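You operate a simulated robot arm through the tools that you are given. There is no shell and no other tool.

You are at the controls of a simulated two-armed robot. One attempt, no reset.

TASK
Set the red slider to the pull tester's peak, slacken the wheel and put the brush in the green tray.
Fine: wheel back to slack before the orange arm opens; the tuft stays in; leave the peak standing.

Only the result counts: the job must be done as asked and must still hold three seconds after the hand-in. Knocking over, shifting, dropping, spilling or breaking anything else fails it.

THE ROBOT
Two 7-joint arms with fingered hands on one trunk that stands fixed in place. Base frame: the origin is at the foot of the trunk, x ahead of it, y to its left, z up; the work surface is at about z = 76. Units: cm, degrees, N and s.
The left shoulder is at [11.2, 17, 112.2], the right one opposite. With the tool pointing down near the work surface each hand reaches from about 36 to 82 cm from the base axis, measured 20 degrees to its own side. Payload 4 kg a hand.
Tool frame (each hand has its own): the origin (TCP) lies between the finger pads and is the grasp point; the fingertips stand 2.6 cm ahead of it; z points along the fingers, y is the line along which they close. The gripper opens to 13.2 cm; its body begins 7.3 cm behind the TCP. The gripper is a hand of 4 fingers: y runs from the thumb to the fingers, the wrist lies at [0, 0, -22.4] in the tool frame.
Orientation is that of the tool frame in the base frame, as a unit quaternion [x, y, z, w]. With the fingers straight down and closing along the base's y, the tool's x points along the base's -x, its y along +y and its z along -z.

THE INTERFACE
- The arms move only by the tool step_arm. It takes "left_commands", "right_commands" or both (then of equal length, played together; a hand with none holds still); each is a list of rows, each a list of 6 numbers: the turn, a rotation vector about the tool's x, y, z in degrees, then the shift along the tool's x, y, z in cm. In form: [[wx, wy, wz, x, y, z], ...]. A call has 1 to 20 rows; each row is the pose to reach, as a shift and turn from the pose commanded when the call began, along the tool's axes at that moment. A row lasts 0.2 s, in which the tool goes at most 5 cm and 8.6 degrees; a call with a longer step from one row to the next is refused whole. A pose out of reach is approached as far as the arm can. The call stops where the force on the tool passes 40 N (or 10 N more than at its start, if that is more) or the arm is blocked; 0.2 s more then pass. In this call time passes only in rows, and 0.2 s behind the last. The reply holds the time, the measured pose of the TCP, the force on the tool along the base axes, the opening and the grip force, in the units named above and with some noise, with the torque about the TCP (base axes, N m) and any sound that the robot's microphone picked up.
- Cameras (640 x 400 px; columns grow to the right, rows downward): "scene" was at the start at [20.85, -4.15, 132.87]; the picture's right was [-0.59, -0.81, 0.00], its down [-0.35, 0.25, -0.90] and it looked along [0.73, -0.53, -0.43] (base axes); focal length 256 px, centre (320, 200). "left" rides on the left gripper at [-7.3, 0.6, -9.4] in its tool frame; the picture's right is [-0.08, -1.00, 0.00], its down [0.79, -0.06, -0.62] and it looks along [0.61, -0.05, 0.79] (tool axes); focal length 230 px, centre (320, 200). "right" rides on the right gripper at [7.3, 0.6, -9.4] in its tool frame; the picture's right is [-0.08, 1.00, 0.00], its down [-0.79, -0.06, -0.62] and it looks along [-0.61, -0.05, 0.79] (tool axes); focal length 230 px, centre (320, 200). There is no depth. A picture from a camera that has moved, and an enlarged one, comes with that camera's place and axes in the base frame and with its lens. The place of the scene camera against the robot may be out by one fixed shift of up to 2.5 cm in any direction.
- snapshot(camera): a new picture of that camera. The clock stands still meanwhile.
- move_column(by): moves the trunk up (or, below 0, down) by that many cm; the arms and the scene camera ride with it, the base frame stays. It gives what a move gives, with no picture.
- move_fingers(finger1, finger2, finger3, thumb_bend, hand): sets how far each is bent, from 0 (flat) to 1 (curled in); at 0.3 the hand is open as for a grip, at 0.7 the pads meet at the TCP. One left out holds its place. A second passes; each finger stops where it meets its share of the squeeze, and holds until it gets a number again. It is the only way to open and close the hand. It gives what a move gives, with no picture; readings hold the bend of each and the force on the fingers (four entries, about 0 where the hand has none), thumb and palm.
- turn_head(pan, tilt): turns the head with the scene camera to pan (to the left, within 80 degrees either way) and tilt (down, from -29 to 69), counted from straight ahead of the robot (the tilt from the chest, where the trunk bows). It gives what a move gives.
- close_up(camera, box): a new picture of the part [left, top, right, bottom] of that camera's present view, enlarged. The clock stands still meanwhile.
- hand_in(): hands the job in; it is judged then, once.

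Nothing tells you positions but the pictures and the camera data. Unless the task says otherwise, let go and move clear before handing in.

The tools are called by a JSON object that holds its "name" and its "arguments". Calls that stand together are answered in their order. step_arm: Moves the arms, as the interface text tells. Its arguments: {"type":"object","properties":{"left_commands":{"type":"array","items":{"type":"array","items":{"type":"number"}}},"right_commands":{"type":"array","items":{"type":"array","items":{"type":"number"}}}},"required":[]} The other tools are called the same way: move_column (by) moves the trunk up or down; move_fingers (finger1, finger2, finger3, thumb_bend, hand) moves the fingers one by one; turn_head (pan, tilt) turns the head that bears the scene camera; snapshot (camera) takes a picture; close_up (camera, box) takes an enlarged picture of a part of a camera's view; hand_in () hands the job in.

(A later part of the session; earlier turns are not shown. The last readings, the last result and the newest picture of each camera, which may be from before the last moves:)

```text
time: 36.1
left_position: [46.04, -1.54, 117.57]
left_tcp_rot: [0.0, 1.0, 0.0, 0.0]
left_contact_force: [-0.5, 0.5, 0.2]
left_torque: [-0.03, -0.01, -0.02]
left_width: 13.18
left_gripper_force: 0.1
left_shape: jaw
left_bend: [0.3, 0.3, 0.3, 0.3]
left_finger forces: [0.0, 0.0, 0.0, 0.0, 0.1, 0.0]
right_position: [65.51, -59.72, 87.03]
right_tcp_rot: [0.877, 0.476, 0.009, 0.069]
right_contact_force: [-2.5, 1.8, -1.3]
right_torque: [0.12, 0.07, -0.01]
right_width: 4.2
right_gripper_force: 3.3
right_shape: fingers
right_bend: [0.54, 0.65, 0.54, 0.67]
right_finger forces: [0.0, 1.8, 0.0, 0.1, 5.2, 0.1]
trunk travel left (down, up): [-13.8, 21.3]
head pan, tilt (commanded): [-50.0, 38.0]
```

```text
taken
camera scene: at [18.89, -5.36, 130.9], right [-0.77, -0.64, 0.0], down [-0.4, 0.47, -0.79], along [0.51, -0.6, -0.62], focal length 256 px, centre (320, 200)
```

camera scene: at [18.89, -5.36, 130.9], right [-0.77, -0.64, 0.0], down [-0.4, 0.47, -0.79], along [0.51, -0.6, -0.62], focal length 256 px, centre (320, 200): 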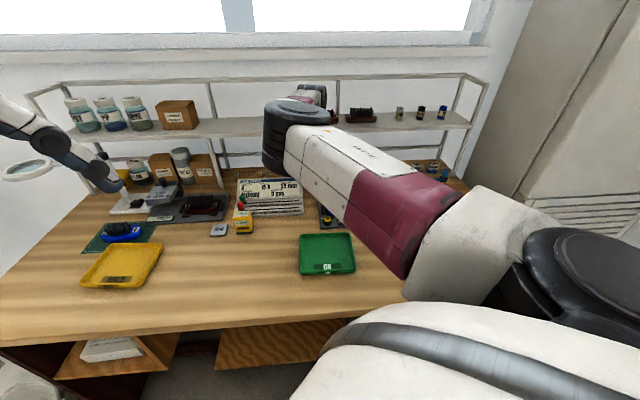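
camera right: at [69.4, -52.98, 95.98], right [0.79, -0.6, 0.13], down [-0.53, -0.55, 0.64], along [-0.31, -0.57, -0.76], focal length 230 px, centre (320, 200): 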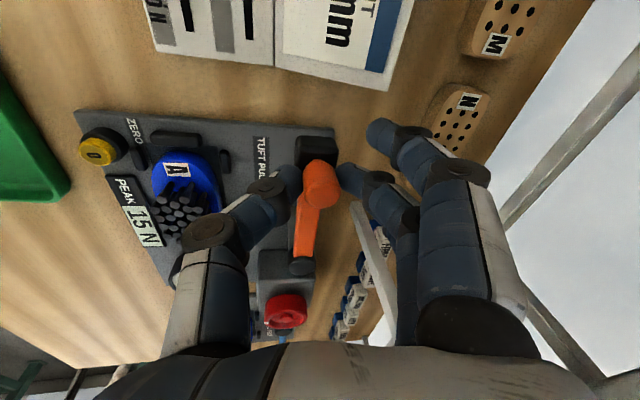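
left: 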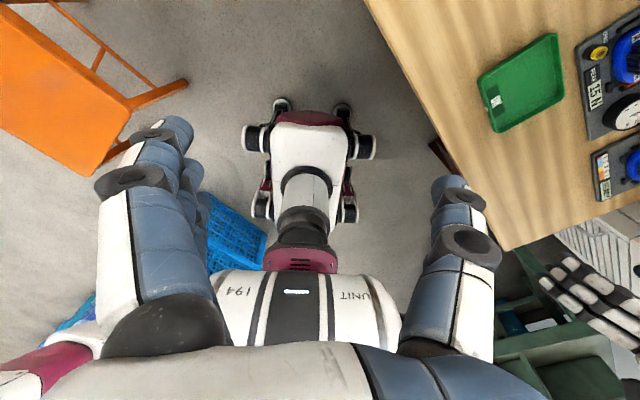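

The arm is now swung about 75° open and is starting to resist, so it's at or near its stop. I'll release the knob and lift away.

{"name": "move_fingers", "arguments": {"hand": "right", "finger1": 0.5, "finger2": 0.5, "finger3": 0.5, "thumb_bend": 0.5}}

{"name": "step_arm", "arguments": {"right_commands": [[0, 0, 0, 0, 0, -1.5], [0, 0, 0, 0, 0, -3], [0, 0, 0, 0, 0, -5], [0, 0, 0, 0.5, -1, -8], [0, 0, 0, 1, -2, -11]]}}

{"name": "snapshot", "arguments": {"camera": "right"}}

```text
time: 37.1
left_position: [45.97, -1.5, 117.52]
left_tcp_rot: [-0.001, 1.0, 0.0, 0.001]
left_contact_force: [-1.2, -0.1, 1.1]
left_torque: [0.03, 0.0, 0.02]
left_width: 13.18
left_gripper_force: 0.0
left_shape: jaw
left_bend: [0.3, 0.3, 0.3, 0.3]
left_finger forces: [0.0, 0.1, 0.1, 0.0, 0.0, 0.0]
right_position: [65.59, -59.95, 87.11]
right_tcp_rot: [0.877, 0.475, 0.008, 0.069]
right_contact_force: [-0.3, -1.6, -0.8]
right_torque: [-0.01, 0.02, -0.01]
right_width: 6.98
right_gripper_force: 0.1
right_shape: fingers
right_bend: [0.5, 0.5, 0.5, 0.5]
right_finger forces: [0.1, 0.0, 0.1, 0.0, 0.0, 0.0]
trunk travel left (down, up): [-13.8, 21.3]
head pan, tilt (commanded): [-50.0, 38.0]
```

```text
time: 38.3
left_position: [45.92, -1.61, 117.58]
left_tcp_rot: [0.0, 1.0, 0.0, 0.001]
left_contact_force: [-0.6, 0.3, -0.1]
left_torque: [-0.01, 0.01, -0.01]
left_width: 13.2
left_gripper_force: 0.0
left_shape: jaw
left_bend: [0.3, 0.3, 0.3, 0.3]
left_finger forces: [0.1, 0.1, 0.0, 0.1, 0.0, 0.0]
right_position: [63.31, -56.73, 97.76]
right_tcp_rot: [0.877, 0.475, 0.007, 0.069]
right_contact_force: [0.9, -0.2, -0.1]
right_torque: [-0.01, 0.0, 0.05]
right_width: 7.0
right_gripper_force: 0.1
right_shape: fingers
right_bend: [0.5, 0.5, 0.5, 0.5]
right_finger forces: [0.1, 0.0, 0.0, 0.1, 0.0, 0.0]
trunk travel left (down, up): [-13.8, 21.3]
head pan, tilt (commanded): [-50.0, 38.0]
```

```text
taken
camera right: at [67.21, -49.85, 106.62], right [0.79, -0.6, 0.13], down [-0.53, -0.55, 0.64], along [-0.31, -0.58, -0.76], focal length 230 px, centre (320, 200)
```

right: 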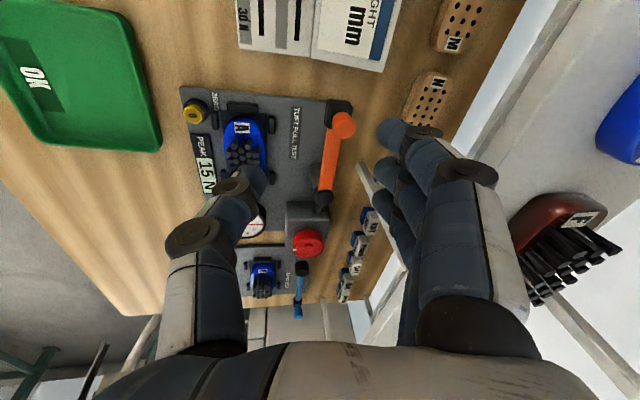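

The arm stays open and all is well. The brush is centred near (52.75,-58), its top at about z=79.5. I'll move above it with the closing direction front-to-back, thumb at the front.

{"name": "step_arm", "arguments": {"right_commands": [[1.8, 0.8, 3, -1.7, -2.1, 0.26], [3.6, 1.5, 6, -3.4, -4.2, 0.53], [5.4, 2.3, 9, -5.1, -6.3, 0.8], [7.3, 3.03, 12, -6.75, -8.33, 1.06]]}}

{"name": "snapshot", "arguments": {"camera": "right"}}

{"name": "close_up", "arguments": {"camera": "right", "box": [210, 50, 400, 220]}}

{"name": "snapshot", "arguments": {"camera": "scene"}}

```text
time: 39.3
left_position: [45.96, -1.68, 117.53]
left_tcp_rot: [-0.001, 1.0, -0.001, 0.0]
left_contact_force: [-0.1, -0.1, -0.1]
left_torque: [0.02, -0.02, -0.01]
left_width: 13.21
left_gripper_force: 0.0
left_shape: jaw
left_bend: [0.3, 0.3, 0.3, 0.3]
left_finger forces: [0.1, 0.0, 0.1, 0.0, 0.1, 0.0]
right_position: [52.96, -57.98, 95.95]
right_tcp_rot: [0.924, 0.382, 0.008, -0.001]
right_contact_force: [-0.1, 0.5, -0.1]
right_torque: [0.02, 0.0, -0.01]
right_width: 7.0
right_gripper_force: 0.1
right_shape: fingers
right_bend: [0.5, 0.5, 0.5, 0.5]
right_finger forces: [0.1, 0.1, 0.0, 0.0, 0.1, 0.0]
trunk travel left (down, up): [-13.8, 21.3]
head pan, tilt (commanded): [-50.0, 38.0]
```

```text
taken
camera right: at [58.46, -53.29, 105.38], right [0.65, -0.76, 0.0], down [-0.61, -0.52, 0.6], along [-0.46, -0.39, -0.8], focal length 230 px, centre (320, 200)
```

right: 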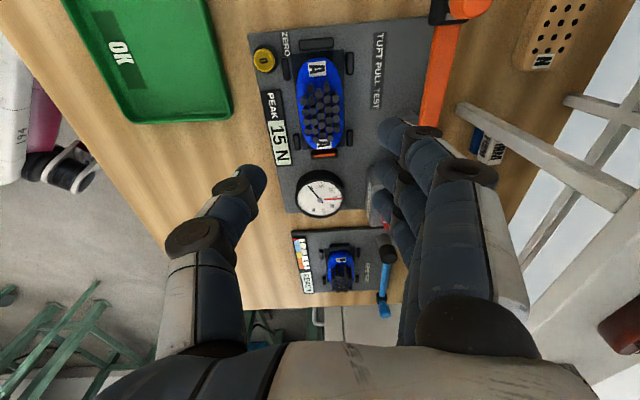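

```text
2.35 times, centred on (305, 135) of right
camera zoom: at [58.46, -53.29, 105.38], right [0.65, -0.76, 0.0], down [-0.61, -0.52, 0.6], along [-0.46, -0.39, -0.8], focal length 541 px, centre (355, 353)
```

zoom: 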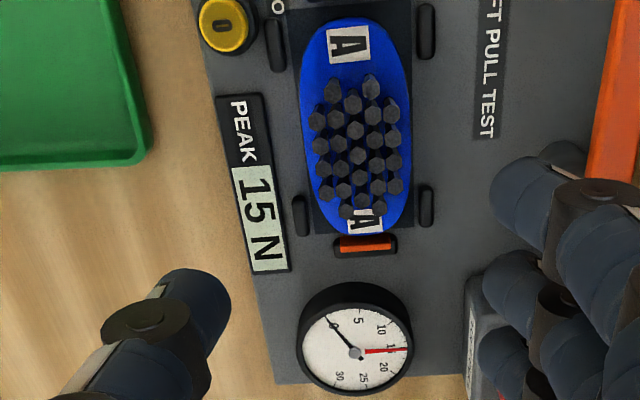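

```text
taken
camera scene: at [18.92, -5.39, 130.9], right [-0.77, -0.64, 0.0], down [-0.4, 0.47, -0.79], along [0.51, -0.6, -0.62], focal length 256 px, centre (320, 200)
```

scene: 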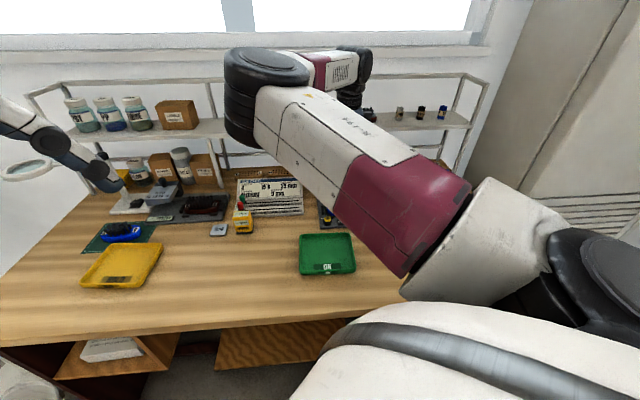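

The brush is straight below the tool axis, and the side bars leave a 5 cm gap in the middle, front and back. I'll preshape so only thumb and middle finger go into the gaps, then descend most of the way.

{"name": "move_fingers", "arguments": {"hand": "right", "finger1": 0.4, "finger2": 0.5, "finger3": 0.4, "thumb_bend": 0.5}}

{"name": "step_arm", "arguments": {"right_commands": [[0, 0, 0, 0, 0, 2.5], [0, 0, 0, 0, 0, 5], [0, 0, 0, 0, 0, 7.5], [0, 0, 0, 0, 0, 9.5]]}}

{"name": "snapshot", "arguments": {"camera": "right"}}

{"name": "close_up", "arguments": {"camera": "right", "box": [220, 60, 430, 240]}}

```text
time: 40.3
left_position: [46.02, -1.62, 117.67]
left_tcp_rot: [-0.001, 1.0, 0.0, 0.0]
left_contact_force: [-0.1, 0.8, 0.5]
left_torque: [0.0, 0.02, 0.0]
left_width: 13.17
left_gripper_force: 0.0
left_shape: jaw
left_bend: [0.3, 0.3, 0.3, 0.3]
left_finger forces: [0.0, 0.1, 0.0, 0.1, 0.2, 0.0]
right_position: [52.95, -57.98, 95.94]
right_tcp_rot: [0.924, 0.382, 0.008, -0.001]
right_contact_force: [1.0, -0.2, -0.4]
right_torque: [0.02, 0.01, -0.01]
right_width: 8.65
right_gripper_force: 0.0
right_shape: fingers
right_bend: [0.4, 0.5, 0.4, 0.5]
right_finger forces: [0.0, 0.0, 0.0, 0.1, 0.0, 0.1]
trunk travel left (down, up): [-13.8, 21.3]
head pan, tilt (commanded): [-50.0, 38.0]
```

```text
time: 41.3
left_position: [45.94, -1.68, 117.59]
left_tcp_rot: [-0.001, 1.0, 0.0, 0.0]
left_contact_force: [-0.5, 0.3, -0.6]
left_torque: [0.01, 0.02, 0.01]
left_width: 13.2
left_gripper_force: 0.1
left_shape: jaw
left_bend: [0.3, 0.3, 0.3, 0.3]
left_finger forces: [0.0, 0.0, 0.0, 0.0, 0.1, 0.0]
right_position: [53.0, -58.0, 86.41]
right_tcp_rot: [0.924, 0.381, 0.01, -0.001]
right_contact_force: [0.2, -0.6, 0.7]
right_torque: [0.01, -0.02, -0.03]
right_width: 8.64
right_gripper_force: 0.1
right_shape: fingers
right_bend: [0.4, 0.5, 0.4, 0.5]
right_finger forces: [0.1, 0.1, 0.0, 0.0, 0.0, 0.1]
trunk travel left (down, up): [-13.8, 21.3]
head pan, tilt (commanded): [-50.0, 38.0]
```

```text
taken
camera right: at [58.57, -53.34, 95.78], right [0.65, -0.76, 0.0], down [-0.61, -0.52, 0.6], along [-0.46, -0.39, -0.8], focal length 230 px, centre (320, 200)
```

right: 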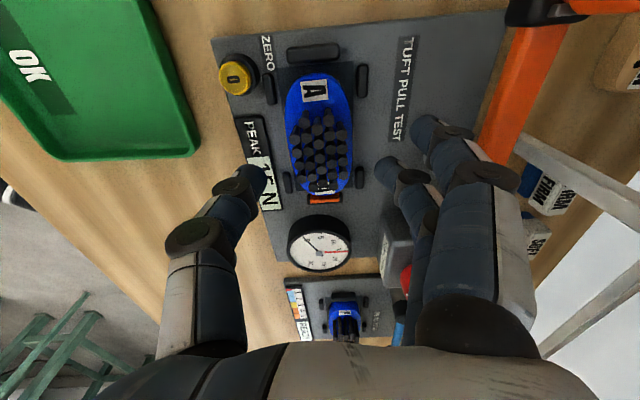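

```text
2.22 times, centred on (325, 150) of right
camera zoom: at [58.57, -53.34, 95.78], right [0.65, -0.76, 0.0], down [-0.61, -0.52, 0.6], along [-0.46, -0.39, -0.8], focal length 511 px, centre (309, 311)
```

zoom: 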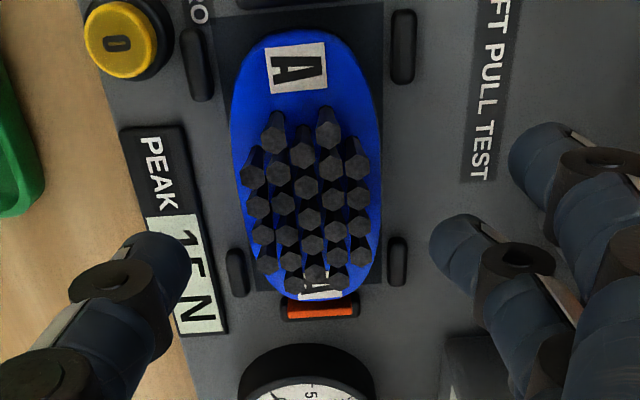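

Alignment is good to within about 2 mm. I'll narrow the opening slightly and descend slowly, so the fingertips reach the brush body but stay above the plate and display.

{"name": "move_fingers", "arguments": {"hand": "right", "finger2": 0.51, "thumb_bend": 0.51}}

{"name": "step_arm", "arguments": {"right_commands": [[0, 0, 0, 0.1, -0.1, 1.2], [0, 0, 0, 0.2, -0.1, 2.4], [0, 0, 0, 0.2, -0.1, 3.4], [0, 0, 0, 0.2, -0.1, 4.2], [0, 0, 0, 0.2, -0.1, 4.9]]}}

{"name": "snapshot", "arguments": {"camera": "right"}}

{"name": "close_up", "arguments": {"camera": "right", "box": [220, 60, 430, 240]}}

```text
time: 42.3
left_position: [46.02, -1.59, 117.67]
left_tcp_rot: [-0.001, 1.0, 0.0, 0.002]
left_contact_force: [-0.5, -0.1, -0.5]
left_torque: [0.02, 0.0, -0.03]
left_width: 13.18
left_gripper_force: 0.1
left_shape: jaw
left_bend: [0.3, 0.3, 0.3, 0.3]
left_finger forces: [0.0, 0.1, 0.0, 0.0, 0.0, 0.0]
right_position: [52.96, -58.06, 86.34]
right_tcp_rot: [0.924, 0.382, 0.009, 0.0]
right_contact_force: [-0.6, 0.7, -0.7]
right_torque: [-0.01, 0.0, 0.03]
right_width: 8.55
right_gripper_force: 0.1
right_shape: fingers
right_bend: [0.4, 0.51, 0.4, 0.51]
right_finger forces: [0.0, 0.0, 0.1, 0.0, 0.1, 0.0]
trunk travel left (down, up): [-13.8, 21.3]
head pan, tilt (commanded): [-50.0, 38.0]
```

```text
time: 43.5
left_position: [45.97, -1.56, 117.54]
left_tcp_rot: [-0.001, 1.0, 0.0, 0.0]
left_contact_force: [-0.5, 0.1, 0.5]
left_torque: [0.0, -0.02, 0.03]
left_width: 13.2
left_gripper_force: 0.0
left_shape: jaw
left_bend: [0.3, 0.3, 0.3, 0.3]
left_finger forces: [0.0, 0.0, 0.1, 0.1, 0.1, 0.0]
right_position: [53.11, -57.76, 81.27]
right_tcp_rot: [0.924, 0.382, 0.008, -0.001]
right_contact_force: [0.2, 0.2, 0.3]
right_torque: [0.01, 0.03, 0.0]
right_width: 8.57
right_gripper_force: 0.0
right_shape: fingers
right_bend: [0.4, 0.51, 0.4, 0.51]
right_finger forces: [0.0, 0.0, 0.0, 0.0, 0.0, 0.0]
trunk travel left (down, up): [-13.8, 21.3]
head pan, tilt (commanded): [-50.0, 38.0]
```

```text
taken
camera right: at [58.82, -52.97, 90.77], right [0.65, -0.76, 0.0], down [-0.61, -0.52, 0.6], along [-0.46, -0.39, -0.8], focal length 230 px, centre (320, 200)
```

right: 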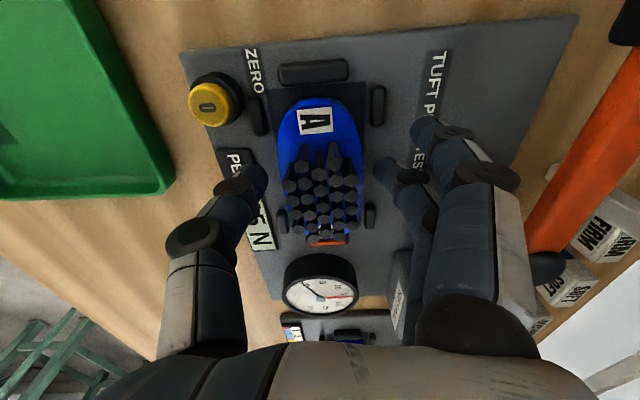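

```text
2.22 times, centred on (325, 150) of right
camera zoom: at [58.82, -52.97, 90.77], right [0.65, -0.76, 0.0], down [-0.61, -0.52, 0.6], along [-0.46, -0.39, -0.8], focal length 511 px, centre (309, 311)
```

zoom: 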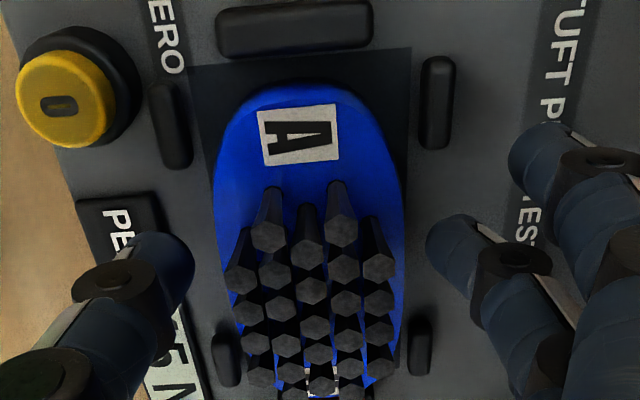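

{"name": "step_arm", "arguments": {"right_commands": [[0, 0, 0, 0, 0, 0.3], [0, 0, 0, 0, 0, 0.6]]}}

{"name": "move_fingers", "arguments": {"hand": "right", "finger2": 0.62, "thumb_bend": 0.62}}

{"name": "snapshot", "arguments": {"camera": "right"}}

{"name": "close_up", "arguments": {"camera": "right", "box": [220, 60, 430, 240]}}

```text
time: 44.1
left_position: [45.91, -1.57, 117.59]
left_tcp_rot: [-0.001, 1.0, 0.001, -0.001]
left_contact_force: [-0.1, -0.4, -0.2]
left_torque: [-0.02, -0.04, -0.02]
left_width: 13.2
left_gripper_force: 0.1
left_shape: jaw
left_bend: [0.3, 0.3, 0.3, 0.3]
left_finger forces: [0.0, 0.0, 0.0, 0.1, 0.0, 0.0]
right_position: [53.25, -57.55, 80.86]
right_tcp_rot: [0.924, 0.381, 0.009, -0.001]
right_contact_force: [0.6, 0.1, -0.3]
right_torque: [-0.02, 0.0, 0.01]
right_width: 8.54
right_gripper_force: 0.0
right_shape: fingers
right_bend: [0.4, 0.51, 0.4, 0.51]
right_finger forces: [0.0, 0.0, 0.0, 0.0, 0.1, 0.1]
trunk travel left (down, up): [-13.8, 21.3]
head pan, tilt (commanded): [-50.0, 38.0]
```

```text
time: 45.1
left_position: [45.96, -1.5, 117.6]
left_tcp_rot: [-0.001, 1.0, 0.0, 0.0]
left_contact_force: [-0.2, 0.2, 0.2]
left_torque: [-0.02, 0.03, 0.03]
left_width: 13.2
left_gripper_force: 0.1
left_shape: jaw
left_bend: [0.3, 0.3, 0.3, 0.3]
left_finger forces: [0.0, 0.1, 0.0, 0.0, 0.0, 0.0]
right_position: [53.23, -57.54, 80.9]
right_tcp_rot: [0.924, 0.382, 0.008, 0.0]
right_contact_force: [-0.8, 0.0, 0.1]
right_torque: [0.02, 0.02, -0.05]
right_width: 7.64
right_gripper_force: 6.5
right_shape: fingers
right_bend: [0.4, 0.55, 0.4, 0.59]
right_finger forces: [0.1, 6.2, 0.0, 0.1, 6.4, 0.0]
trunk travel left (down, up): [-13.8, 21.3]
head pan, tilt (commanded): [-50.0, 38.0]
```

```text
taken
camera right: at [58.84, -52.93, 90.23], right [0.65, -0.76, 0.0], down [-0.61, -0.52, 0.6], along [-0.46, -0.39, -0.8], focal length 230 px, centre (320, 200)
```

right: 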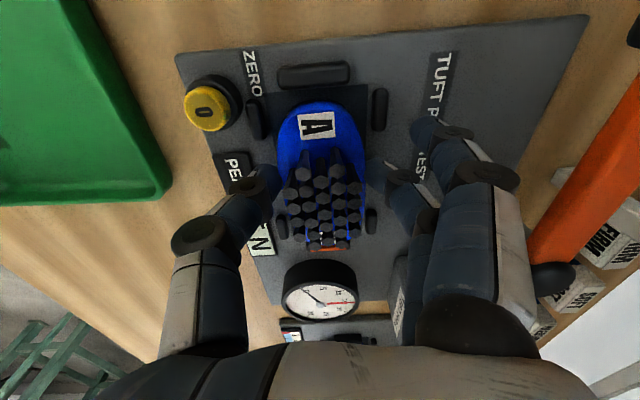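

```text
2.22 times, centred on (325, 150) of right
camera zoom: at [58.84, -52.93, 90.23], right [0.65, -0.76, 0.0], down [-0.61, -0.52, 0.6], along [-0.46, -0.39, -0.8], focal length 511 px, centre (309, 311)
```

zoom: 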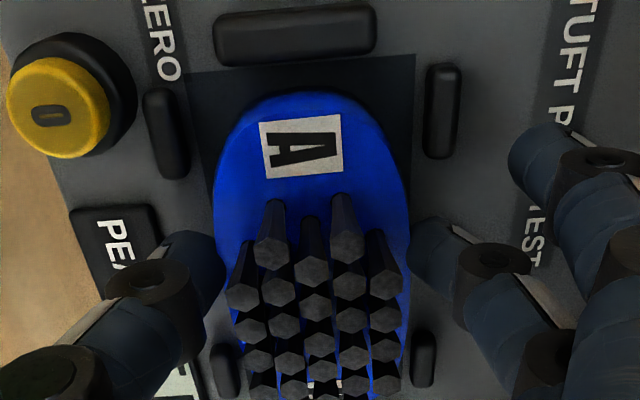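

The brush is gripped at about 6.4 N front and back. I'll lift slowly, straight up.

{"name": "step_arm", "arguments": {"right_commands": [[0, 0, 0, 0, 0, -0.5], [0, 0, 0, 0, 0, -1.0], [0, 0, 0, 0, 0, -1.7], [0, 0, 0, 0, 0, -2.5], [0, 0, 0, 0, 0, -3.5]]}}

{"name": "snapshot", "arguments": {"camera": "right"}}

{"name": "close_up", "arguments": {"camera": "right", "box": [220, 60, 430, 240]}}

```text
time: 46.3
left_position: [46.05, -1.59, 117.64]
left_tcp_rot: [-0.001, 1.0, 0.0, 0.001]
left_contact_force: [0.2, 0.9, 0.1]
left_torque: [0.0, -0.01, 0.0]
left_width: 13.19
left_gripper_force: 0.0
left_shape: jaw
left_bend: [0.3, 0.3, 0.3, 0.3]
left_finger forces: [0.0, 0.1, 0.0, 0.0, 0.0, 0.0]
right_position: [53.17, -57.52, 84.38]
right_tcp_rot: [0.924, 0.381, 0.008, 0.0]
right_contact_force: [-0.1, 0.0, -0.2]
right_torque: [-0.01, 0.0, 0.0]
right_width: 7.63
right_gripper_force: 6.1
right_shape: fingers
right_bend: [0.4, 0.55, 0.4, 0.59]
right_finger forces: [0.0, 6.2, 0.0, 0.1, 6.3, 0.0]
trunk travel left (down, up): [-13.8, 21.3]
head pan, tilt (commanded): [-50.0, 38.0]
```

```text
taken
camera right: at [58.78, -52.89, 93.72], right [0.65, -0.76, 0.0], down [-0.61, -0.52, 0.6], along [-0.46, -0.39, -0.8], focal length 230 px, centre (320, 200)
```

right: 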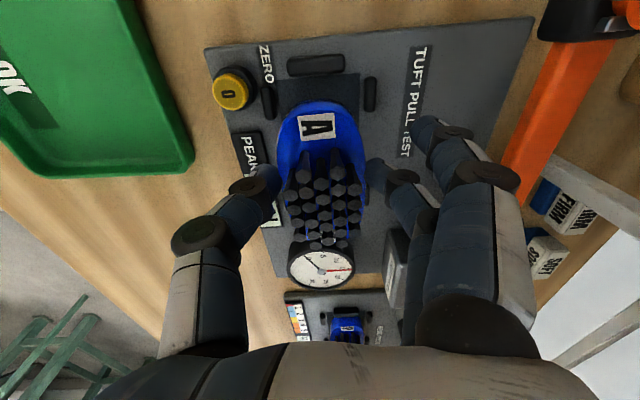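

```text
2.22 times, centred on (325, 150) of right
camera zoom: at [58.78, -52.89, 93.72], right [0.65, -0.76, 0.0], down [-0.61, -0.52, 0.6], along [-0.46, -0.39, -0.8], focal length 511 px, centre (309, 311)
```

zoom: 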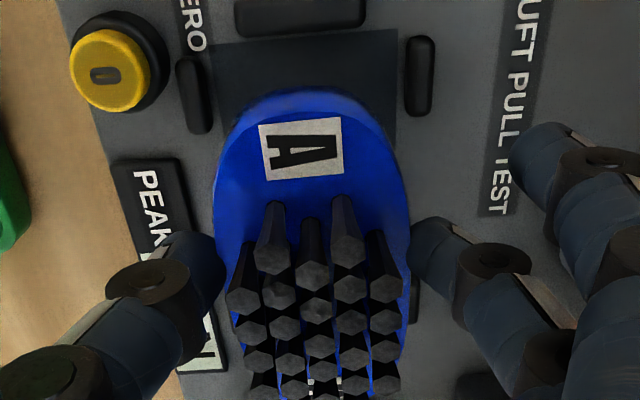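

The brush is out of the fixture, upright and secure. I'll lift to about z=92 and carry it toward the tray, centred near (46,-41.6).

{"name": "step_arm", "arguments": {"right_commands": [[0, 0, 0, 0, 0, -1.5], [0, 0, 0, 0, 0, -3.5], [0, 0, 0, 0, 0, -5.5], [0, 0, 0, 0, 0, -7], [0, 0, 0, 0, 0, -7.6], [0, 0, 0, 0.4, -1, -7.6], [0, 0, 0, 1.2, -3, -7.6], [0, 0, 0, 2.1, -5.5, -7.6], [0, 0, 0, 3.0, -8, -7.6], [0, 0, 0, 3.9, -10.5, -7.6], [0, 0, 0, 4.6, -12.2, -7.6], [0, 0, 0, 4.9, -13, -7.6]]}}

{"name": "snapshot", "arguments": {"camera": "right"}}

{"name": "snapshot", "arguments": {"camera": "scene"}}

```text
time: 48.9
left_position: [45.9, -1.63, 117.62]
left_tcp_rot: [0.0, 1.0, 0.0, 0.001]
left_contact_force: [0.1, 0.4, 0.4]
left_torque: [-0.03, -0.01, -0.03]
left_width: 13.22
left_gripper_force: 0.1
left_shape: jaw
left_bend: [0.3, 0.3, 0.3, 0.3]
left_finger forces: [0.1, 0.0, 0.1, 0.0, 0.0, 0.0]
right_position: [46.72, -45.78, 91.8]
right_tcp_rot: [0.929, 0.37, 0.006, -0.004]
right_contact_force: [0.5, 0.2, -0.4]
right_torque: [-0.04, 0.01, 0.01]
right_width: 7.62
right_gripper_force: 6.4
right_shape: fingers
right_bend: [0.4, 0.55, 0.4, 0.59]
right_finger forces: [0.0, 6.2, 0.0, 0.1, 6.2, 0.0]
trunk travel left (down, up): [-13.8, 21.3]
head pan, tilt (commanded): [-50.0, 38.0]
```

```text
taken
camera right: at [52.48, -41.26, 101.1], right [0.63, -0.78, 0.0], down [-0.62, -0.5, 0.61], along [-0.47, -0.38, -0.8], focal length 230 px, centre (320, 200)
```

right: 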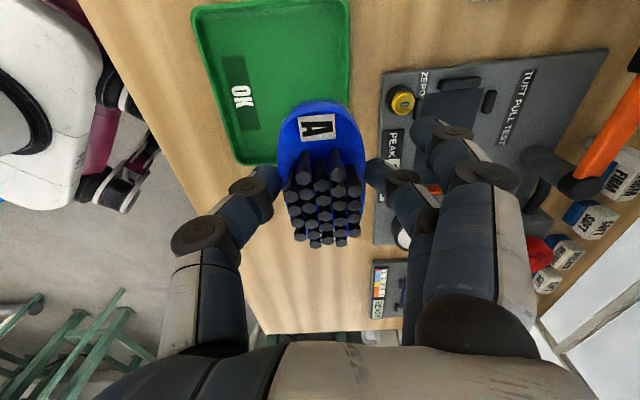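

```text
taken
camera scene: at [18.93, -5.37, 130.89], right [-0.77, -0.64, 0.0], down [-0.4, 0.47, -0.79], along [0.51, -0.6, -0.62], focal length 256 px, centre (320, 200)
```

scene: 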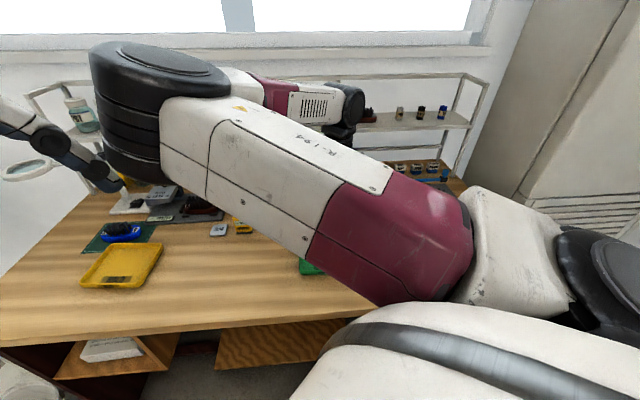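

The brush is still secure. The measured pose lags the commanded one a little, so I'll hold for a moment to see whether that's settling or a joint limit.

{"name": "step_arm", "arguments": {"right_commands": [[0, 0, 0, 0, 0, 0], [0, 0, 0, 0, 0, 0]]}}

{"name": "close_up", "arguments": {"camera": "right", "box": [180, 0, 420, 250]}}

```text
time: 49.5
left_position: [46.05, -1.62, 117.66]
left_tcp_rot: [-0.001, 1.0, 0.0, 0.0]
left_contact_force: [-0.2, -0.4, 0.0]
left_torque: [0.02, -0.01, 0.0]
left_width: 13.2
left_gripper_force: 0.0
left_shape: jaw
left_bend: [0.3, 0.3, 0.3, 0.3]
left_finger forces: [0.0, 0.1, 0.1, 0.0, 0.1, 0.1]
right_position: [46.76, -45.63, 91.78]
right_tcp_rot: [0.929, 0.371, 0.009, -0.005]
right_contact_force: [-0.4, 0.5, -1.4]
right_torque: [0.0, 0.02, 0.0]
right_width: 7.62
right_gripper_force: 6.2
right_shape: fingers
right_bend: [0.4, 0.55, 0.4, 0.59]
right_finger forces: [0.1, 6.3, 0.0, 0.0, 6.2, 0.0]
trunk travel left (down, up): [-13.8, 21.3]
head pan, tilt (commanded): [-50.0, 38.0]
```

```text
1.60 times, centred on (300, 125) of right
camera zoom: at [52.59, -41.16, 101.21], right [0.63, -0.78, 0.0], down [-0.62, -0.51, 0.6], along [-0.47, -0.38, -0.8], focal length 368 px, centre (352, 320)
```

zoom: 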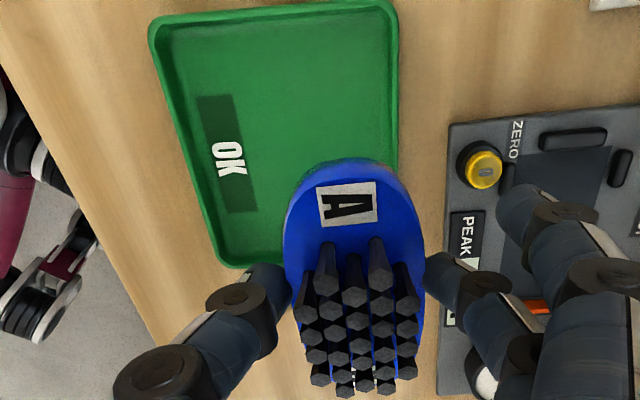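

That offset looks like a wrist limit at this yaw. I'll yaw the hand 25° counter-clockwise (the brush still fits the tray that way) and recheck.

{"name": "step_arm", "arguments": {"right_commands": [[0, 0, -5, 0, 0, 0], [0, 0, -10, 0, 0, 0], [0, 0, -15, 0, 0, 0], [0, 0, -20, 0, 0, 0], [0, 0, -25, 0, 0, 0]]}}

{"name": "snapshot", "arguments": {"camera": "right"}}

```text
time: 50.7
left_position: [46.07, -1.64, 117.55]
left_tcp_rot: [-0.001, 1.0, 0.0, 0.0]
left_contact_force: [-0.3, 0.4, -0.2]
left_torque: [0.01, -0.02, -0.01]
left_width: 13.18
left_gripper_force: 0.1
left_shape: jaw
left_bend: [0.3, 0.3, 0.3, 0.3]
left_finger forces: [0.0, 0.1, 0.0, 0.0, 0.1, 0.1]
right_position: [47.2, -45.19, 92.04]
right_tcp_rot: [0.822, 0.57, 0.009, -0.002]
right_contact_force: [-0.3, 0.5, -0.3]
right_torque: [0.01, 0.0, -0.04]
right_width: 7.58
right_gripper_force: 6.3
right_shape: fingers
right_bend: [0.4, 0.55, 0.4, 0.59]
right_finger forces: [0.0, 6.1, 0.1, 0.0, 6.1, 0.0]
trunk travel left (down, up): [-13.8, 21.3]
head pan, tilt (commanded): [-50.0, 38.0]
```

```text
taken
camera right: at [50.28, -38.71, 101.26], right [0.91, -0.42, 0.01], down [-0.34, -0.72, 0.6], along [-0.25, -0.55, -0.8], focal length 230 px, centre (320, 200)
```

right: 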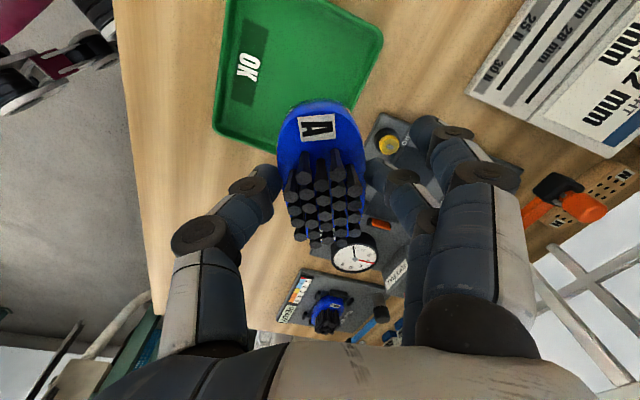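

That fixed it: pose and command agree again. I'll centre the brush over the green tray.

{"name": "step_arm", "arguments": {"right_commands": [[0, 0, 0, 0.6, -0.45, 0], [0, 0, 0, 1.5, -1.1, 0], [0, 0, 0, 2.5, -1.85, 0], [0, 0, 0, 3.1, -2.29, 0]]}}

{"name": "snapshot", "arguments": {"camera": "right"}}

```text
time: 51.7
left_position: [45.92, -1.61, 117.61]
left_tcp_rot: [0.0, 1.0, 0.0, 0.0]
left_contact_force: [-0.4, 0.8, 0.2]
left_torque: [0.0, 0.01, -0.01]
left_width: 13.19
left_gripper_force: 0.1
left_shape: jaw
left_bend: [0.3, 0.3, 0.3, 0.3]
left_finger forces: [0.0, 0.0, 0.0, 0.0, 0.0, 0.0]
right_position: [44.99, -42.78, 91.06]
right_tcp_rot: [0.835, 0.549, 0.012, -0.012]
right_contact_force: [-0.1, 0.2, 0.2]
right_torque: [0.01, -0.03, 0.02]
right_width: 7.62
right_gripper_force: 6.4
right_shape: fingers
right_bend: [0.4, 0.55, 0.4, 0.59]
right_finger forces: [0.1, 6.2, 0.0, 0.0, 6.1, 0.0]
trunk travel left (down, up): [-13.8, 21.3]
head pan, tilt (commanded): [-50.0, 38.0]
```

```text
taken
camera right: at [48.67, -36.63, 100.63], right [0.88, -0.47, -0.01], down [-0.37, -0.72, 0.59], along [-0.28, -0.52, -0.81], focal length 230 px, centre (320, 200)
```

right: 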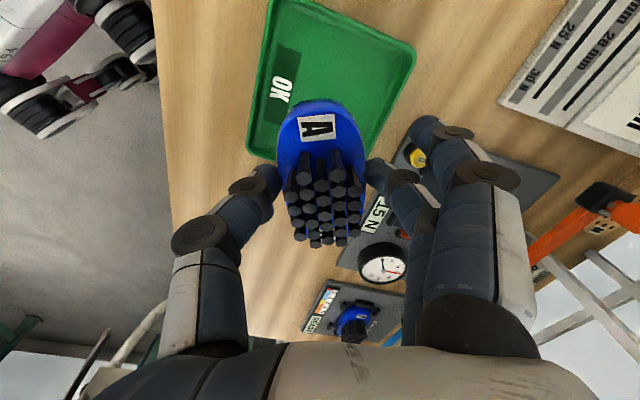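

Another limit here: the arm's elbow posture prefers a larger yaw close in. I'll rotate the hand counter-clockwise toward φ≈225°, which lays the brush along the tray's long side from the other direction, checking partway.

{"name": "step_arm", "arguments": {"right_commands": [[0, 0, -7, 0, 0, 0], [0, 0, -14, 0, 0, 0], [0, 0, -21, 0, 0, 0], [0, 0, -28, 0, 0, 0], [0, 0, -35, 0, 0, 0], [0, 0, -42, 0, 0, 0], [0, 0, -49, 0, 0, 0], [0, 0, -56, 0, 0, 0], [0, 0, -63, 0, 0, 0], [0, 0, -70, 0, 0, 0], [0, 0, -77, 0, 0, 0]]}}

{"name": "snapshot", "arguments": {"camera": "right"}}

{"name": "snapshot", "arguments": {"camera": "scene"}}

```text
time: 54.1
left_position: [46.03, -1.66, 117.58]
left_tcp_rot: [-0.001, 1.0, 0.0, 0.0]
left_contact_force: [0.4, 0.5, 0.1]
left_torque: [0.0, 0.01, 0.0]
left_width: 13.19
left_gripper_force: 0.1
left_shape: jaw
left_bend: [0.3, 0.3, 0.3, 0.3]
left_finger forces: [0.0, 0.0, 0.1, 0.0, 0.0, 0.0]
right_position: [45.49, -42.14, 91.48]
right_tcp_rot: [0.298, 0.954, 0.011, -0.001]
right_contact_force: [-0.4, 0.2, -0.6]
right_torque: [-0.04, 0.01, -0.02]
right_width: 7.61
right_gripper_force: 6.6
right_shape: fingers
right_bend: [0.4, 0.55, 0.4, 0.59]
right_finger forces: [0.0, 6.2, 0.0, 0.0, 6.3, 0.1]
trunk travel left (down, up): [-13.8, 21.3]
head pan, tilt (commanded): [-50.0, 38.0]
```

```text
taken
camera right: at [39.96, -37.69, 100.77], right [0.63, 0.78, 0.02], down [0.61, -0.51, 0.61], along [0.48, -0.37, -0.79], focal length 230 px, centre (320, 200)
```

right: 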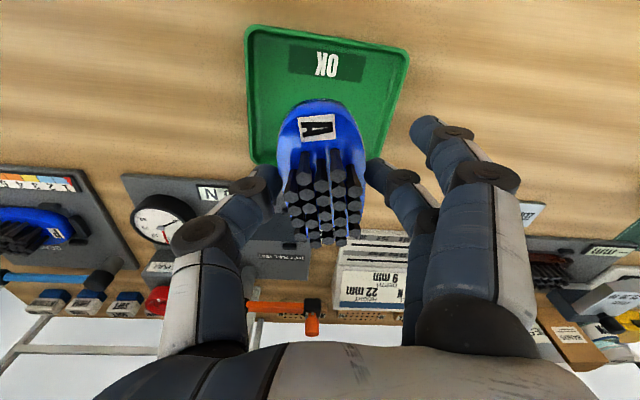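

```text
taken
camera scene: at [18.93, -5.38, 130.89], right [-0.77, -0.64, 0.0], down [-0.4, 0.47, -0.79], along [0.51, -0.6, -0.62], focal length 256 px, centre (320, 200)
```

scene: 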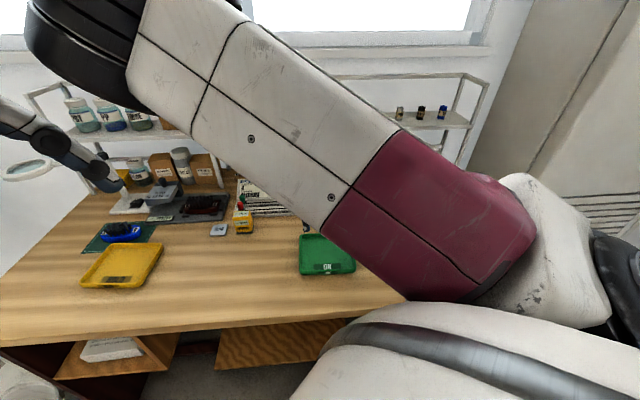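

{"name": "step_arm", "arguments": {"right_commands": [[0, 0, 0, 0, 0, 0], [0, 0, 0, 0, 0, 0], [0, 0, 0, 0, 0, 0]]}}

```text
time: 54.9
left_position: [45.92, -1.56, 117.49]
left_tcp_rot: [0.0, 1.0, -0.001, 0.0]
left_contact_force: [0.4, 0.2, -0.4]
left_torque: [0.01, 0.01, 0.0]
left_width: 13.2
left_gripper_force: 0.0
left_shape: jaw
left_bend: [0.3, 0.3, 0.3, 0.3]
left_finger forces: [0.1, 0.1, 0.0, 0.0, 0.1, 0.0]
right_position: [45.77, -42.06, 91.64]
right_tcp_rot: [0.298, 0.954, 0.014, 0.002]
right_contact_force: [-0.1, 0.2, -1.3]
right_torque: [0.01, 0.03, -0.01]
right_width: 7.62
right_gripper_force: 6.0
right_shape: fingers
right_bend: [0.4, 0.55, 0.4, 0.59]
right_finger forces: [0.0, 6.3, 0.1, 0.0, 6.3, 0.0]
trunk travel left (down, up): [-13.8, 21.3]
head pan, tilt (commanded): [-50.0, 38.0]
```

The pose is converging. I'll rotate the remaining 80° so the brush lies along the tray's long side.

{"name": "step_arm", "arguments": {"right_commands": [[0, 0, -7, 0, 0, 0], [0, 0, -14, 0, 0, 0], [0, 0, -21, 0, 0, 0], [0, 0, -28, 0, 0, 0], [0, 0, -35, 0, 0, 0], [0, 0, -42, 0, 0, 0], [0, 0, -49, 0, 0, 0], [0, 0, -56, 0, 0, 0], [0, 0, -63, 0, 0, 0], [0, 0, -70, 0, 0, 0], [0, 0, -77, 0, 0, 0]]}}

{"name": "snapshot", "arguments": {"camera": "right"}}

{"name": "snapshot", "arguments": {"camera": "scene"}}

```text
time: 57.3
left_position: [45.99, -1.62, 117.62]
left_tcp_rot: [0.0, 1.0, 0.0, 0.0]
left_contact_force: [1.0, 0.3, 0.3]
left_torque: [-0.03, 0.0, 0.03]
left_width: 13.2
left_gripper_force: 0.0
left_shape: jaw
left_bend: [0.3, 0.3, 0.3, 0.3]
left_finger forces: [0.0, 0.1, 0.0, 0.0, 0.0, 0.0]
right_position: [46.35, -41.36, 92.04]
right_tcp_rot: [-0.376, 0.926, 0.001, 0.009]
right_contact_force: [-0.3, 0.0, -1.1]
right_torque: [0.02, -0.01, -0.03]
right_width: 7.63
right_gripper_force: 6.3
right_shape: fingers
right_bend: [0.4, 0.55, 0.4, 0.59]
right_finger forces: [0.1, 6.2, 0.0, 0.0, 6.3, 0.0]
trunk travel left (down, up): [-13.8, 21.3]
head pan, tilt (commanded): [-50.0, 38.0]
```

```text
taken
camera right: at [40.74, -46.03, 101.17], right [-0.64, 0.77, 0.0], down [0.6, 0.5, 0.63], along [0.49, 0.4, -0.78], focal length 230 px, centre (320, 200)
```

right: 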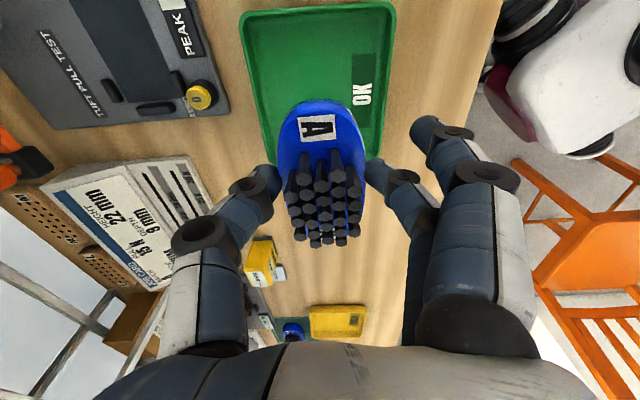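

```text
taken
camera scene: at [18.93, -5.39, 130.89], right [-0.77, -0.64, 0.0], down [-0.4, 0.47, -0.79], along [0.51, -0.6, -0.62], focal length 256 px, centre (320, 200)
```

scene: 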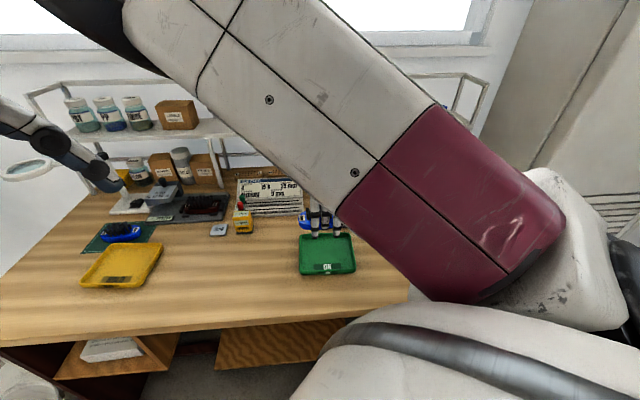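

The pose is exact now, at yaw 224°. I'll take a close look at the brush over the tray to centre it before lowering.

{"name": "close_up", "arguments": {"camera": "right", "box": [220, 0, 420, 200]}}

{"name": "close_up", "arguments": {"camera": "scene", "box": [270, 180, 380, 290]}}

```text
2.00 times, centred on (320, 100) of right
camera zoom: at [40.74, -46.03, 101.17], right [-0.64, 0.77, 0.0], down [0.6, 0.5, 0.63], along [0.49, 0.4, -0.78], focal length 460 px, centre (320, 400)
```

zoom: 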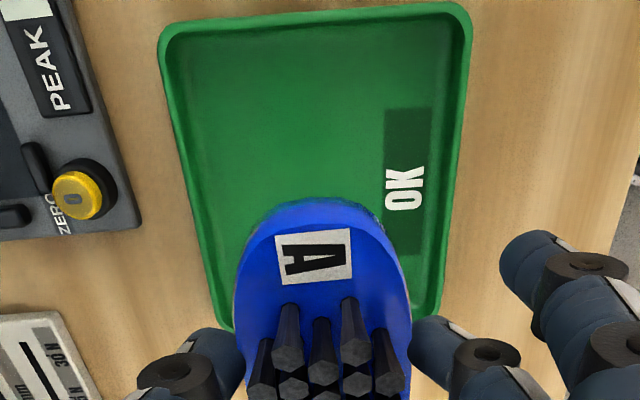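

```text
3.64 times, centred on (325, 235) of scene
camera zoom: at [18.93, -5.39, 130.89], right [-0.77, -0.64, 0.0], down [-0.4, 0.47, -0.79], along [0.51, -0.6, -0.62], focal length 929 px, centre (302, 73)
```

zoom: 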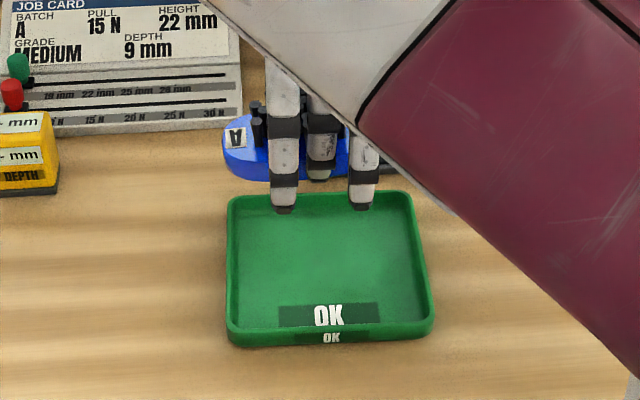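

The tray's centre is at (45.65,-42.1), so the brush needs about 1 cm toward the table's right. I'll tuck the spare fingers next to the brush so they clear the rim, shift, and lower.

{"name": "move_fingers", "arguments": {"hand": "right", "finger1": 0.54, "finger3": 0.54}}

{"name": "step_arm", "arguments": {"right_commands": [[0, 0, 0, 0.5, 0, 0.5], [0, 0, 0, 1.0, -0.05, 1.5], [0, 0, 0, 1.0, -0.05, 3.0], [0, 0, 0, 1.0, -0.05, 4.5], [0, 0, 0, 1.0, -0.05, 6], [0, 0, 0, 1.0, -0.05, 7.2]]}}

{"name": "snapshot", "arguments": {"camera": "right"}}

{"name": "close_up", "arguments": {"camera": "scene", "box": [270, 180, 380, 290]}}

```text
time: 58.3
left_position: [45.96, -1.65, 117.62]
left_tcp_rot: [0.0, 1.0, 0.0, 0.0]
left_contact_force: [-1.2, 0.7, -0.7]
left_torque: [0.01, 0.01, 0.01]
left_width: 13.19
left_gripper_force: 0.0
left_shape: jaw
left_bend: [0.3, 0.3, 0.3, 0.3]
left_finger forces: [0.0, 0.1, 0.0, 0.0, 0.0, 0.0]
right_position: [46.26, -41.35, 91.98]
right_tcp_rot: [-0.373, 0.928, 0.0, 0.008]
right_contact_force: [0.1, 0.2, -0.9]
right_torque: [0.0, -0.01, -0.01]
right_width: 5.45
right_gripper_force: 6.1
right_shape: fingers
right_bend: [0.54, 0.55, 0.53, 0.59]
right_finger forces: [0.0, 6.2, 0.3, 0.1, 6.3, 0.0]
trunk travel left (down, up): [-13.8, 21.3]
head pan, tilt (commanded): [-50.0, 38.0]
```

```text
time: 59.7
left_position: [45.98, -1.56, 117.5]
left_tcp_rot: [-0.001, 1.0, 0.0, 0.0]
left_contact_force: [0.6, -0.4, -0.6]
left_torque: [-0.01, 0.0, -0.03]
left_width: 13.19
left_gripper_force: 0.1
left_shape: jaw
left_bend: [0.3, 0.3, 0.3, 0.3]
left_finger forces: [0.0, 0.0, 0.0, 0.0, 0.0, 0.0]
right_position: [45.7, -42.12, 84.79]
right_tcp_rot: [-0.374, 0.927, 0.001, 0.008]
right_contact_force: [0.0, 0.5, -2.2]
right_torque: [-0.01, 0.01, -0.02]
right_width: 5.41
right_gripper_force: 6.1
right_shape: fingers
right_bend: [0.54, 0.55, 0.53, 0.59]
right_finger forces: [0.0, 6.1, 0.2, 0.1, 6.3, 0.1]
trunk travel left (down, up): [-13.8, 21.3]
head pan, tilt (commanded): [-50.0, 38.0]
```

```text
taken
camera right: at [40.09, -46.78, 93.85], right [-0.64, 0.77, 0.0], down [0.6, 0.5, 0.63], along [0.49, 0.4, -0.78], focal length 230 px, centre (320, 200)
```

right: 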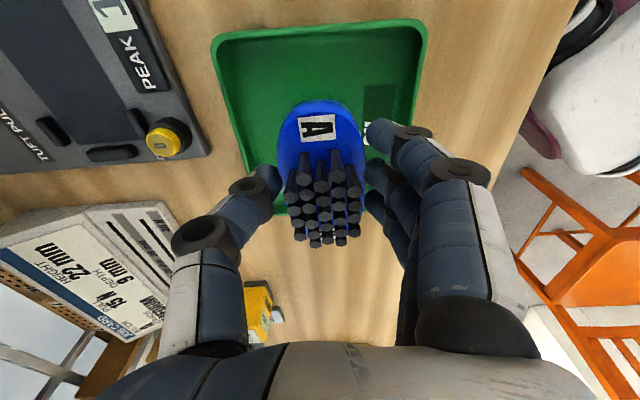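

```text
3.64 times, centred on (325, 235) of scene
camera zoom: at [18.95, -5.39, 130.89], right [-0.77, -0.64, 0.0], down [-0.4, 0.47, -0.79], along [0.51, -0.6, -0.62], focal length 929 px, centre (302, 73)
```

zoom: 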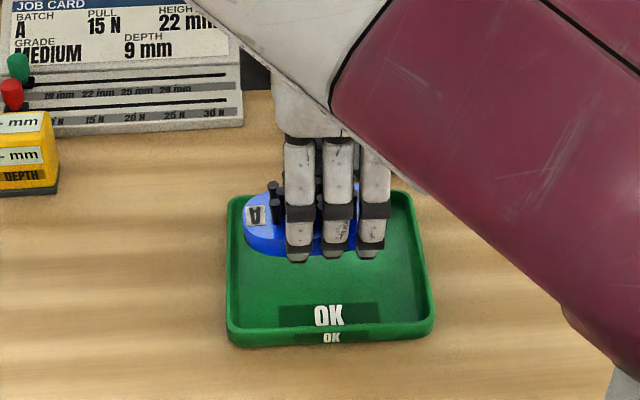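

The brush hangs about 0.8 cm left of the hand, so I'll shift right by that much to centre it, then lower carefully until it touches.

{"name": "step_arm", "arguments": {"right_commands": [[0, 0, 0, 0.4, 0, 0.5], [0, 0, 0, 0.8, 0, 1.2], [0, 0, 0, 0.8, 0, 2.0], [0, 0, 0, 0.8, 0, 2.6]]}}

{"name": "step_arm", "arguments": {"right_commands": [[0, 0, 0, 0, 0, 0.25], [0, 0, 0, 0, 0, 0.5], [0, 0, 0, 0, 0, 0.75], [0, 0, 0, 0, 0, 1.0]]}}

{"name": "close_up", "arguments": {"camera": "scene", "box": [270, 180, 380, 290]}}

{"name": "snapshot", "arguments": {"camera": "right"}}

```text
time: 60.7
left_position: [45.94, -1.57, 117.57]
left_tcp_rot: [-0.001, 1.0, -0.001, 0.0]
left_contact_force: [-0.3, -0.3, 0.0]
left_torque: [-0.04, 0.02, 0.0]
left_width: 13.18
left_gripper_force: 0.2
left_shape: jaw
left_bend: [0.3, 0.3, 0.3, 0.3]
left_finger forces: [0.0, 0.0, 0.1, 0.0, 0.1, 0.0]
right_position: [45.19, -42.57, 82.29]
right_tcp_rot: [-0.374, 0.928, 0.0, 0.008]
right_contact_force: [0.8, -0.8, -1.2]
right_torque: [-0.03, 0.01, -0.03]
right_width: 5.44
right_gripper_force: 6.2
right_shape: fingers
right_bend: [0.54, 0.55, 0.53, 0.59]
right_finger forces: [0.1, 6.1, 0.3, 0.0, 6.3, 0.0]
trunk travel left (down, up): [-13.8, 21.3]
head pan, tilt (commanded): [-50.0, 38.0]
```

```text
time: 61.7
left_position: [46.02, -1.63, 117.58]
left_tcp_rot: [-0.001, 1.0, 0.0, 0.0]
left_contact_force: [-0.4, 0.1, 0.5]
left_torque: [-0.02, 0.02, -0.02]
left_width: 13.18
left_gripper_force: 0.1
left_shape: jaw
left_bend: [0.3, 0.3, 0.3, 0.3]
left_finger forces: [0.0, 0.0, 0.0, 0.0, 0.0, 0.0]
right_position: [45.11, -42.62, 81.15]
right_tcp_rot: [-0.374, 0.928, 0.001, 0.009]
right_contact_force: [-0.3, 0.3, -1.2]
right_torque: [-0.01, 0.01, 0.01]
right_width: 5.42
right_gripper_force: 6.9
right_shape: fingers
right_bend: [0.54, 0.55, 0.53, 0.59]
right_finger forces: [0.0, 6.1, 0.2, 0.0, 6.2, 0.0]
trunk travel left (down, up): [-13.8, 21.3]
head pan, tilt (commanded): [-50.0, 38.0]
```

```text
3.64 times, centred on (325, 235) of scene
camera zoom: at [18.94, -5.39, 130.89], right [-0.77, -0.64, 0.0], down [-0.4, 0.47, -0.79], along [0.51, -0.6, -0.62], focal length 929 px, centre (302, 73)
```

zoom: 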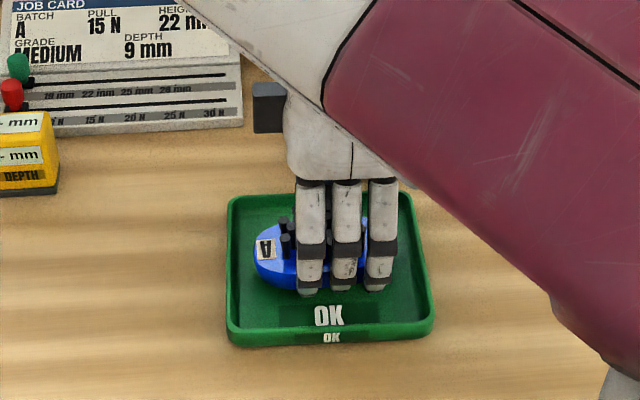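

```text
taken
camera right: at [39.65, -47.29, 90.28], right [-0.64, 0.77, 0.0], down [0.6, 0.5, 0.63], along [0.49, 0.4, -0.78], focal length 230 px, centre (320, 200)
```

right: 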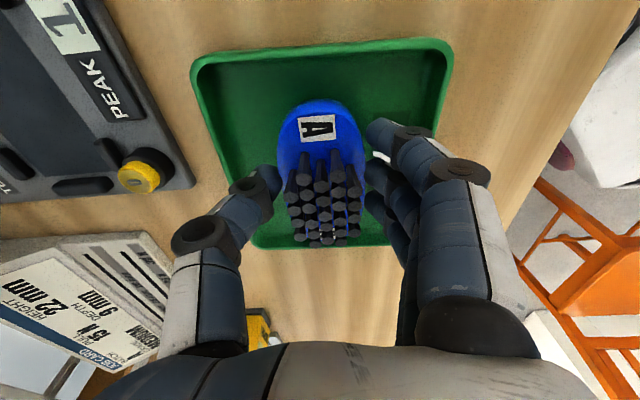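

{"name": "step_arm", "arguments": {"right_commands": [[0, 0, 0, 0, 0, 0.2], [0, 0, 0, 0, 0, 0.4]]}}

```text
time: 62.3
left_position: [46.02, -1.57, 117.63]
left_tcp_rot: [-0.001, 1.0, 0.0, 0.0]
left_contact_force: [0.8, 0.7, -0.2]
left_torque: [-0.01, 0.0, 0.01]
left_width: 13.16
left_gripper_force: 0.1
left_shape: jaw
left_bend: [0.3, 0.3, 0.3, 0.3]
left_finger forces: [0.0, 0.0, 0.0, 0.1, 0.0, 0.0]
right_position: [45.26, -42.57, 80.71]
right_tcp_rot: [-0.373, 0.928, 0.002, 0.008]
right_contact_force: [0.4, 0.0, -0.5]
right_torque: [0.0, 0.01, -0.03]
right_width: 5.4
right_gripper_force: 6.4
right_shape: fingers
right_bend: [0.54, 0.55, 0.53, 0.59]
right_finger forces: [0.0, 6.1, 0.3, 0.0, 6.3, 0.0]
trunk travel left (down, up): [-13.8, 21.3]
head pan, tilt (commanded): [-50.0, 38.0]
```

{"name": "step_arm", "arguments": {"right_commands": [[0, 0, 0, 0, 0, 0.15], [0, 0, 0, 0, 0, 0.3]]}}

{"name": "close_up", "arguments": {"camera": "scene", "box": [270, 180, 380, 290]}}

```text
time: 62.9
left_position: [46.05, -1.53, 117.63]
left_tcp_rot: [-0.001, 1.0, 0.0, 0.0]
left_contact_force: [0.2, 0.0, 0.2]
left_torque: [0.01, 0.02, -0.03]
left_width: 13.18
left_gripper_force: 0.0
left_shape: jaw
left_bend: [0.3, 0.3, 0.3, 0.3]
left_finger forces: [0.0, 0.0, 0.0, 0.0, 0.1, 0.1]
right_position: [45.25, -42.54, 80.48]
right_tcp_rot: [-0.375, 0.927, 0.001, 0.008]
right_contact_force: [0.0, 0.3, -0.6]
right_torque: [-0.01, 0.01, 0.04]
right_width: 5.42
right_gripper_force: 6.4
right_shape: fingers
right_bend: [0.54, 0.55, 0.53, 0.59]
right_finger forces: [0.1, 6.1, 0.2, 0.0, 6.3, 0.1]
trunk travel left (down, up): [-13.8, 21.3]
head pan, tilt (commanded): [-50.0, 38.0]
```

```text
3.64 times, centred on (325, 235) of scene
camera zoom: at [18.93, -5.39, 130.89], right [-0.77, -0.64, 0.0], down [-0.4, 0.47, -0.79], along [0.51, -0.6, -0.62], focal length 929 px, centre (302, 73)
```

zoom: 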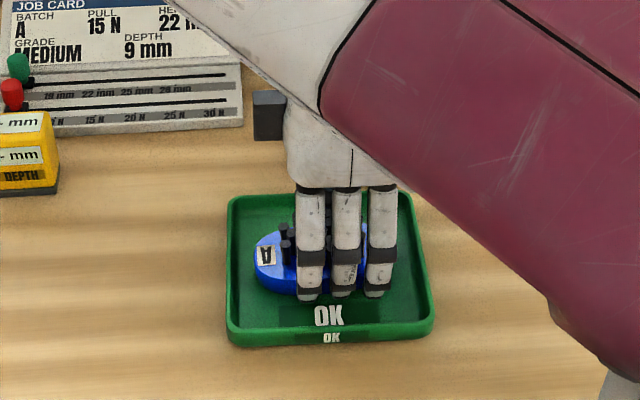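

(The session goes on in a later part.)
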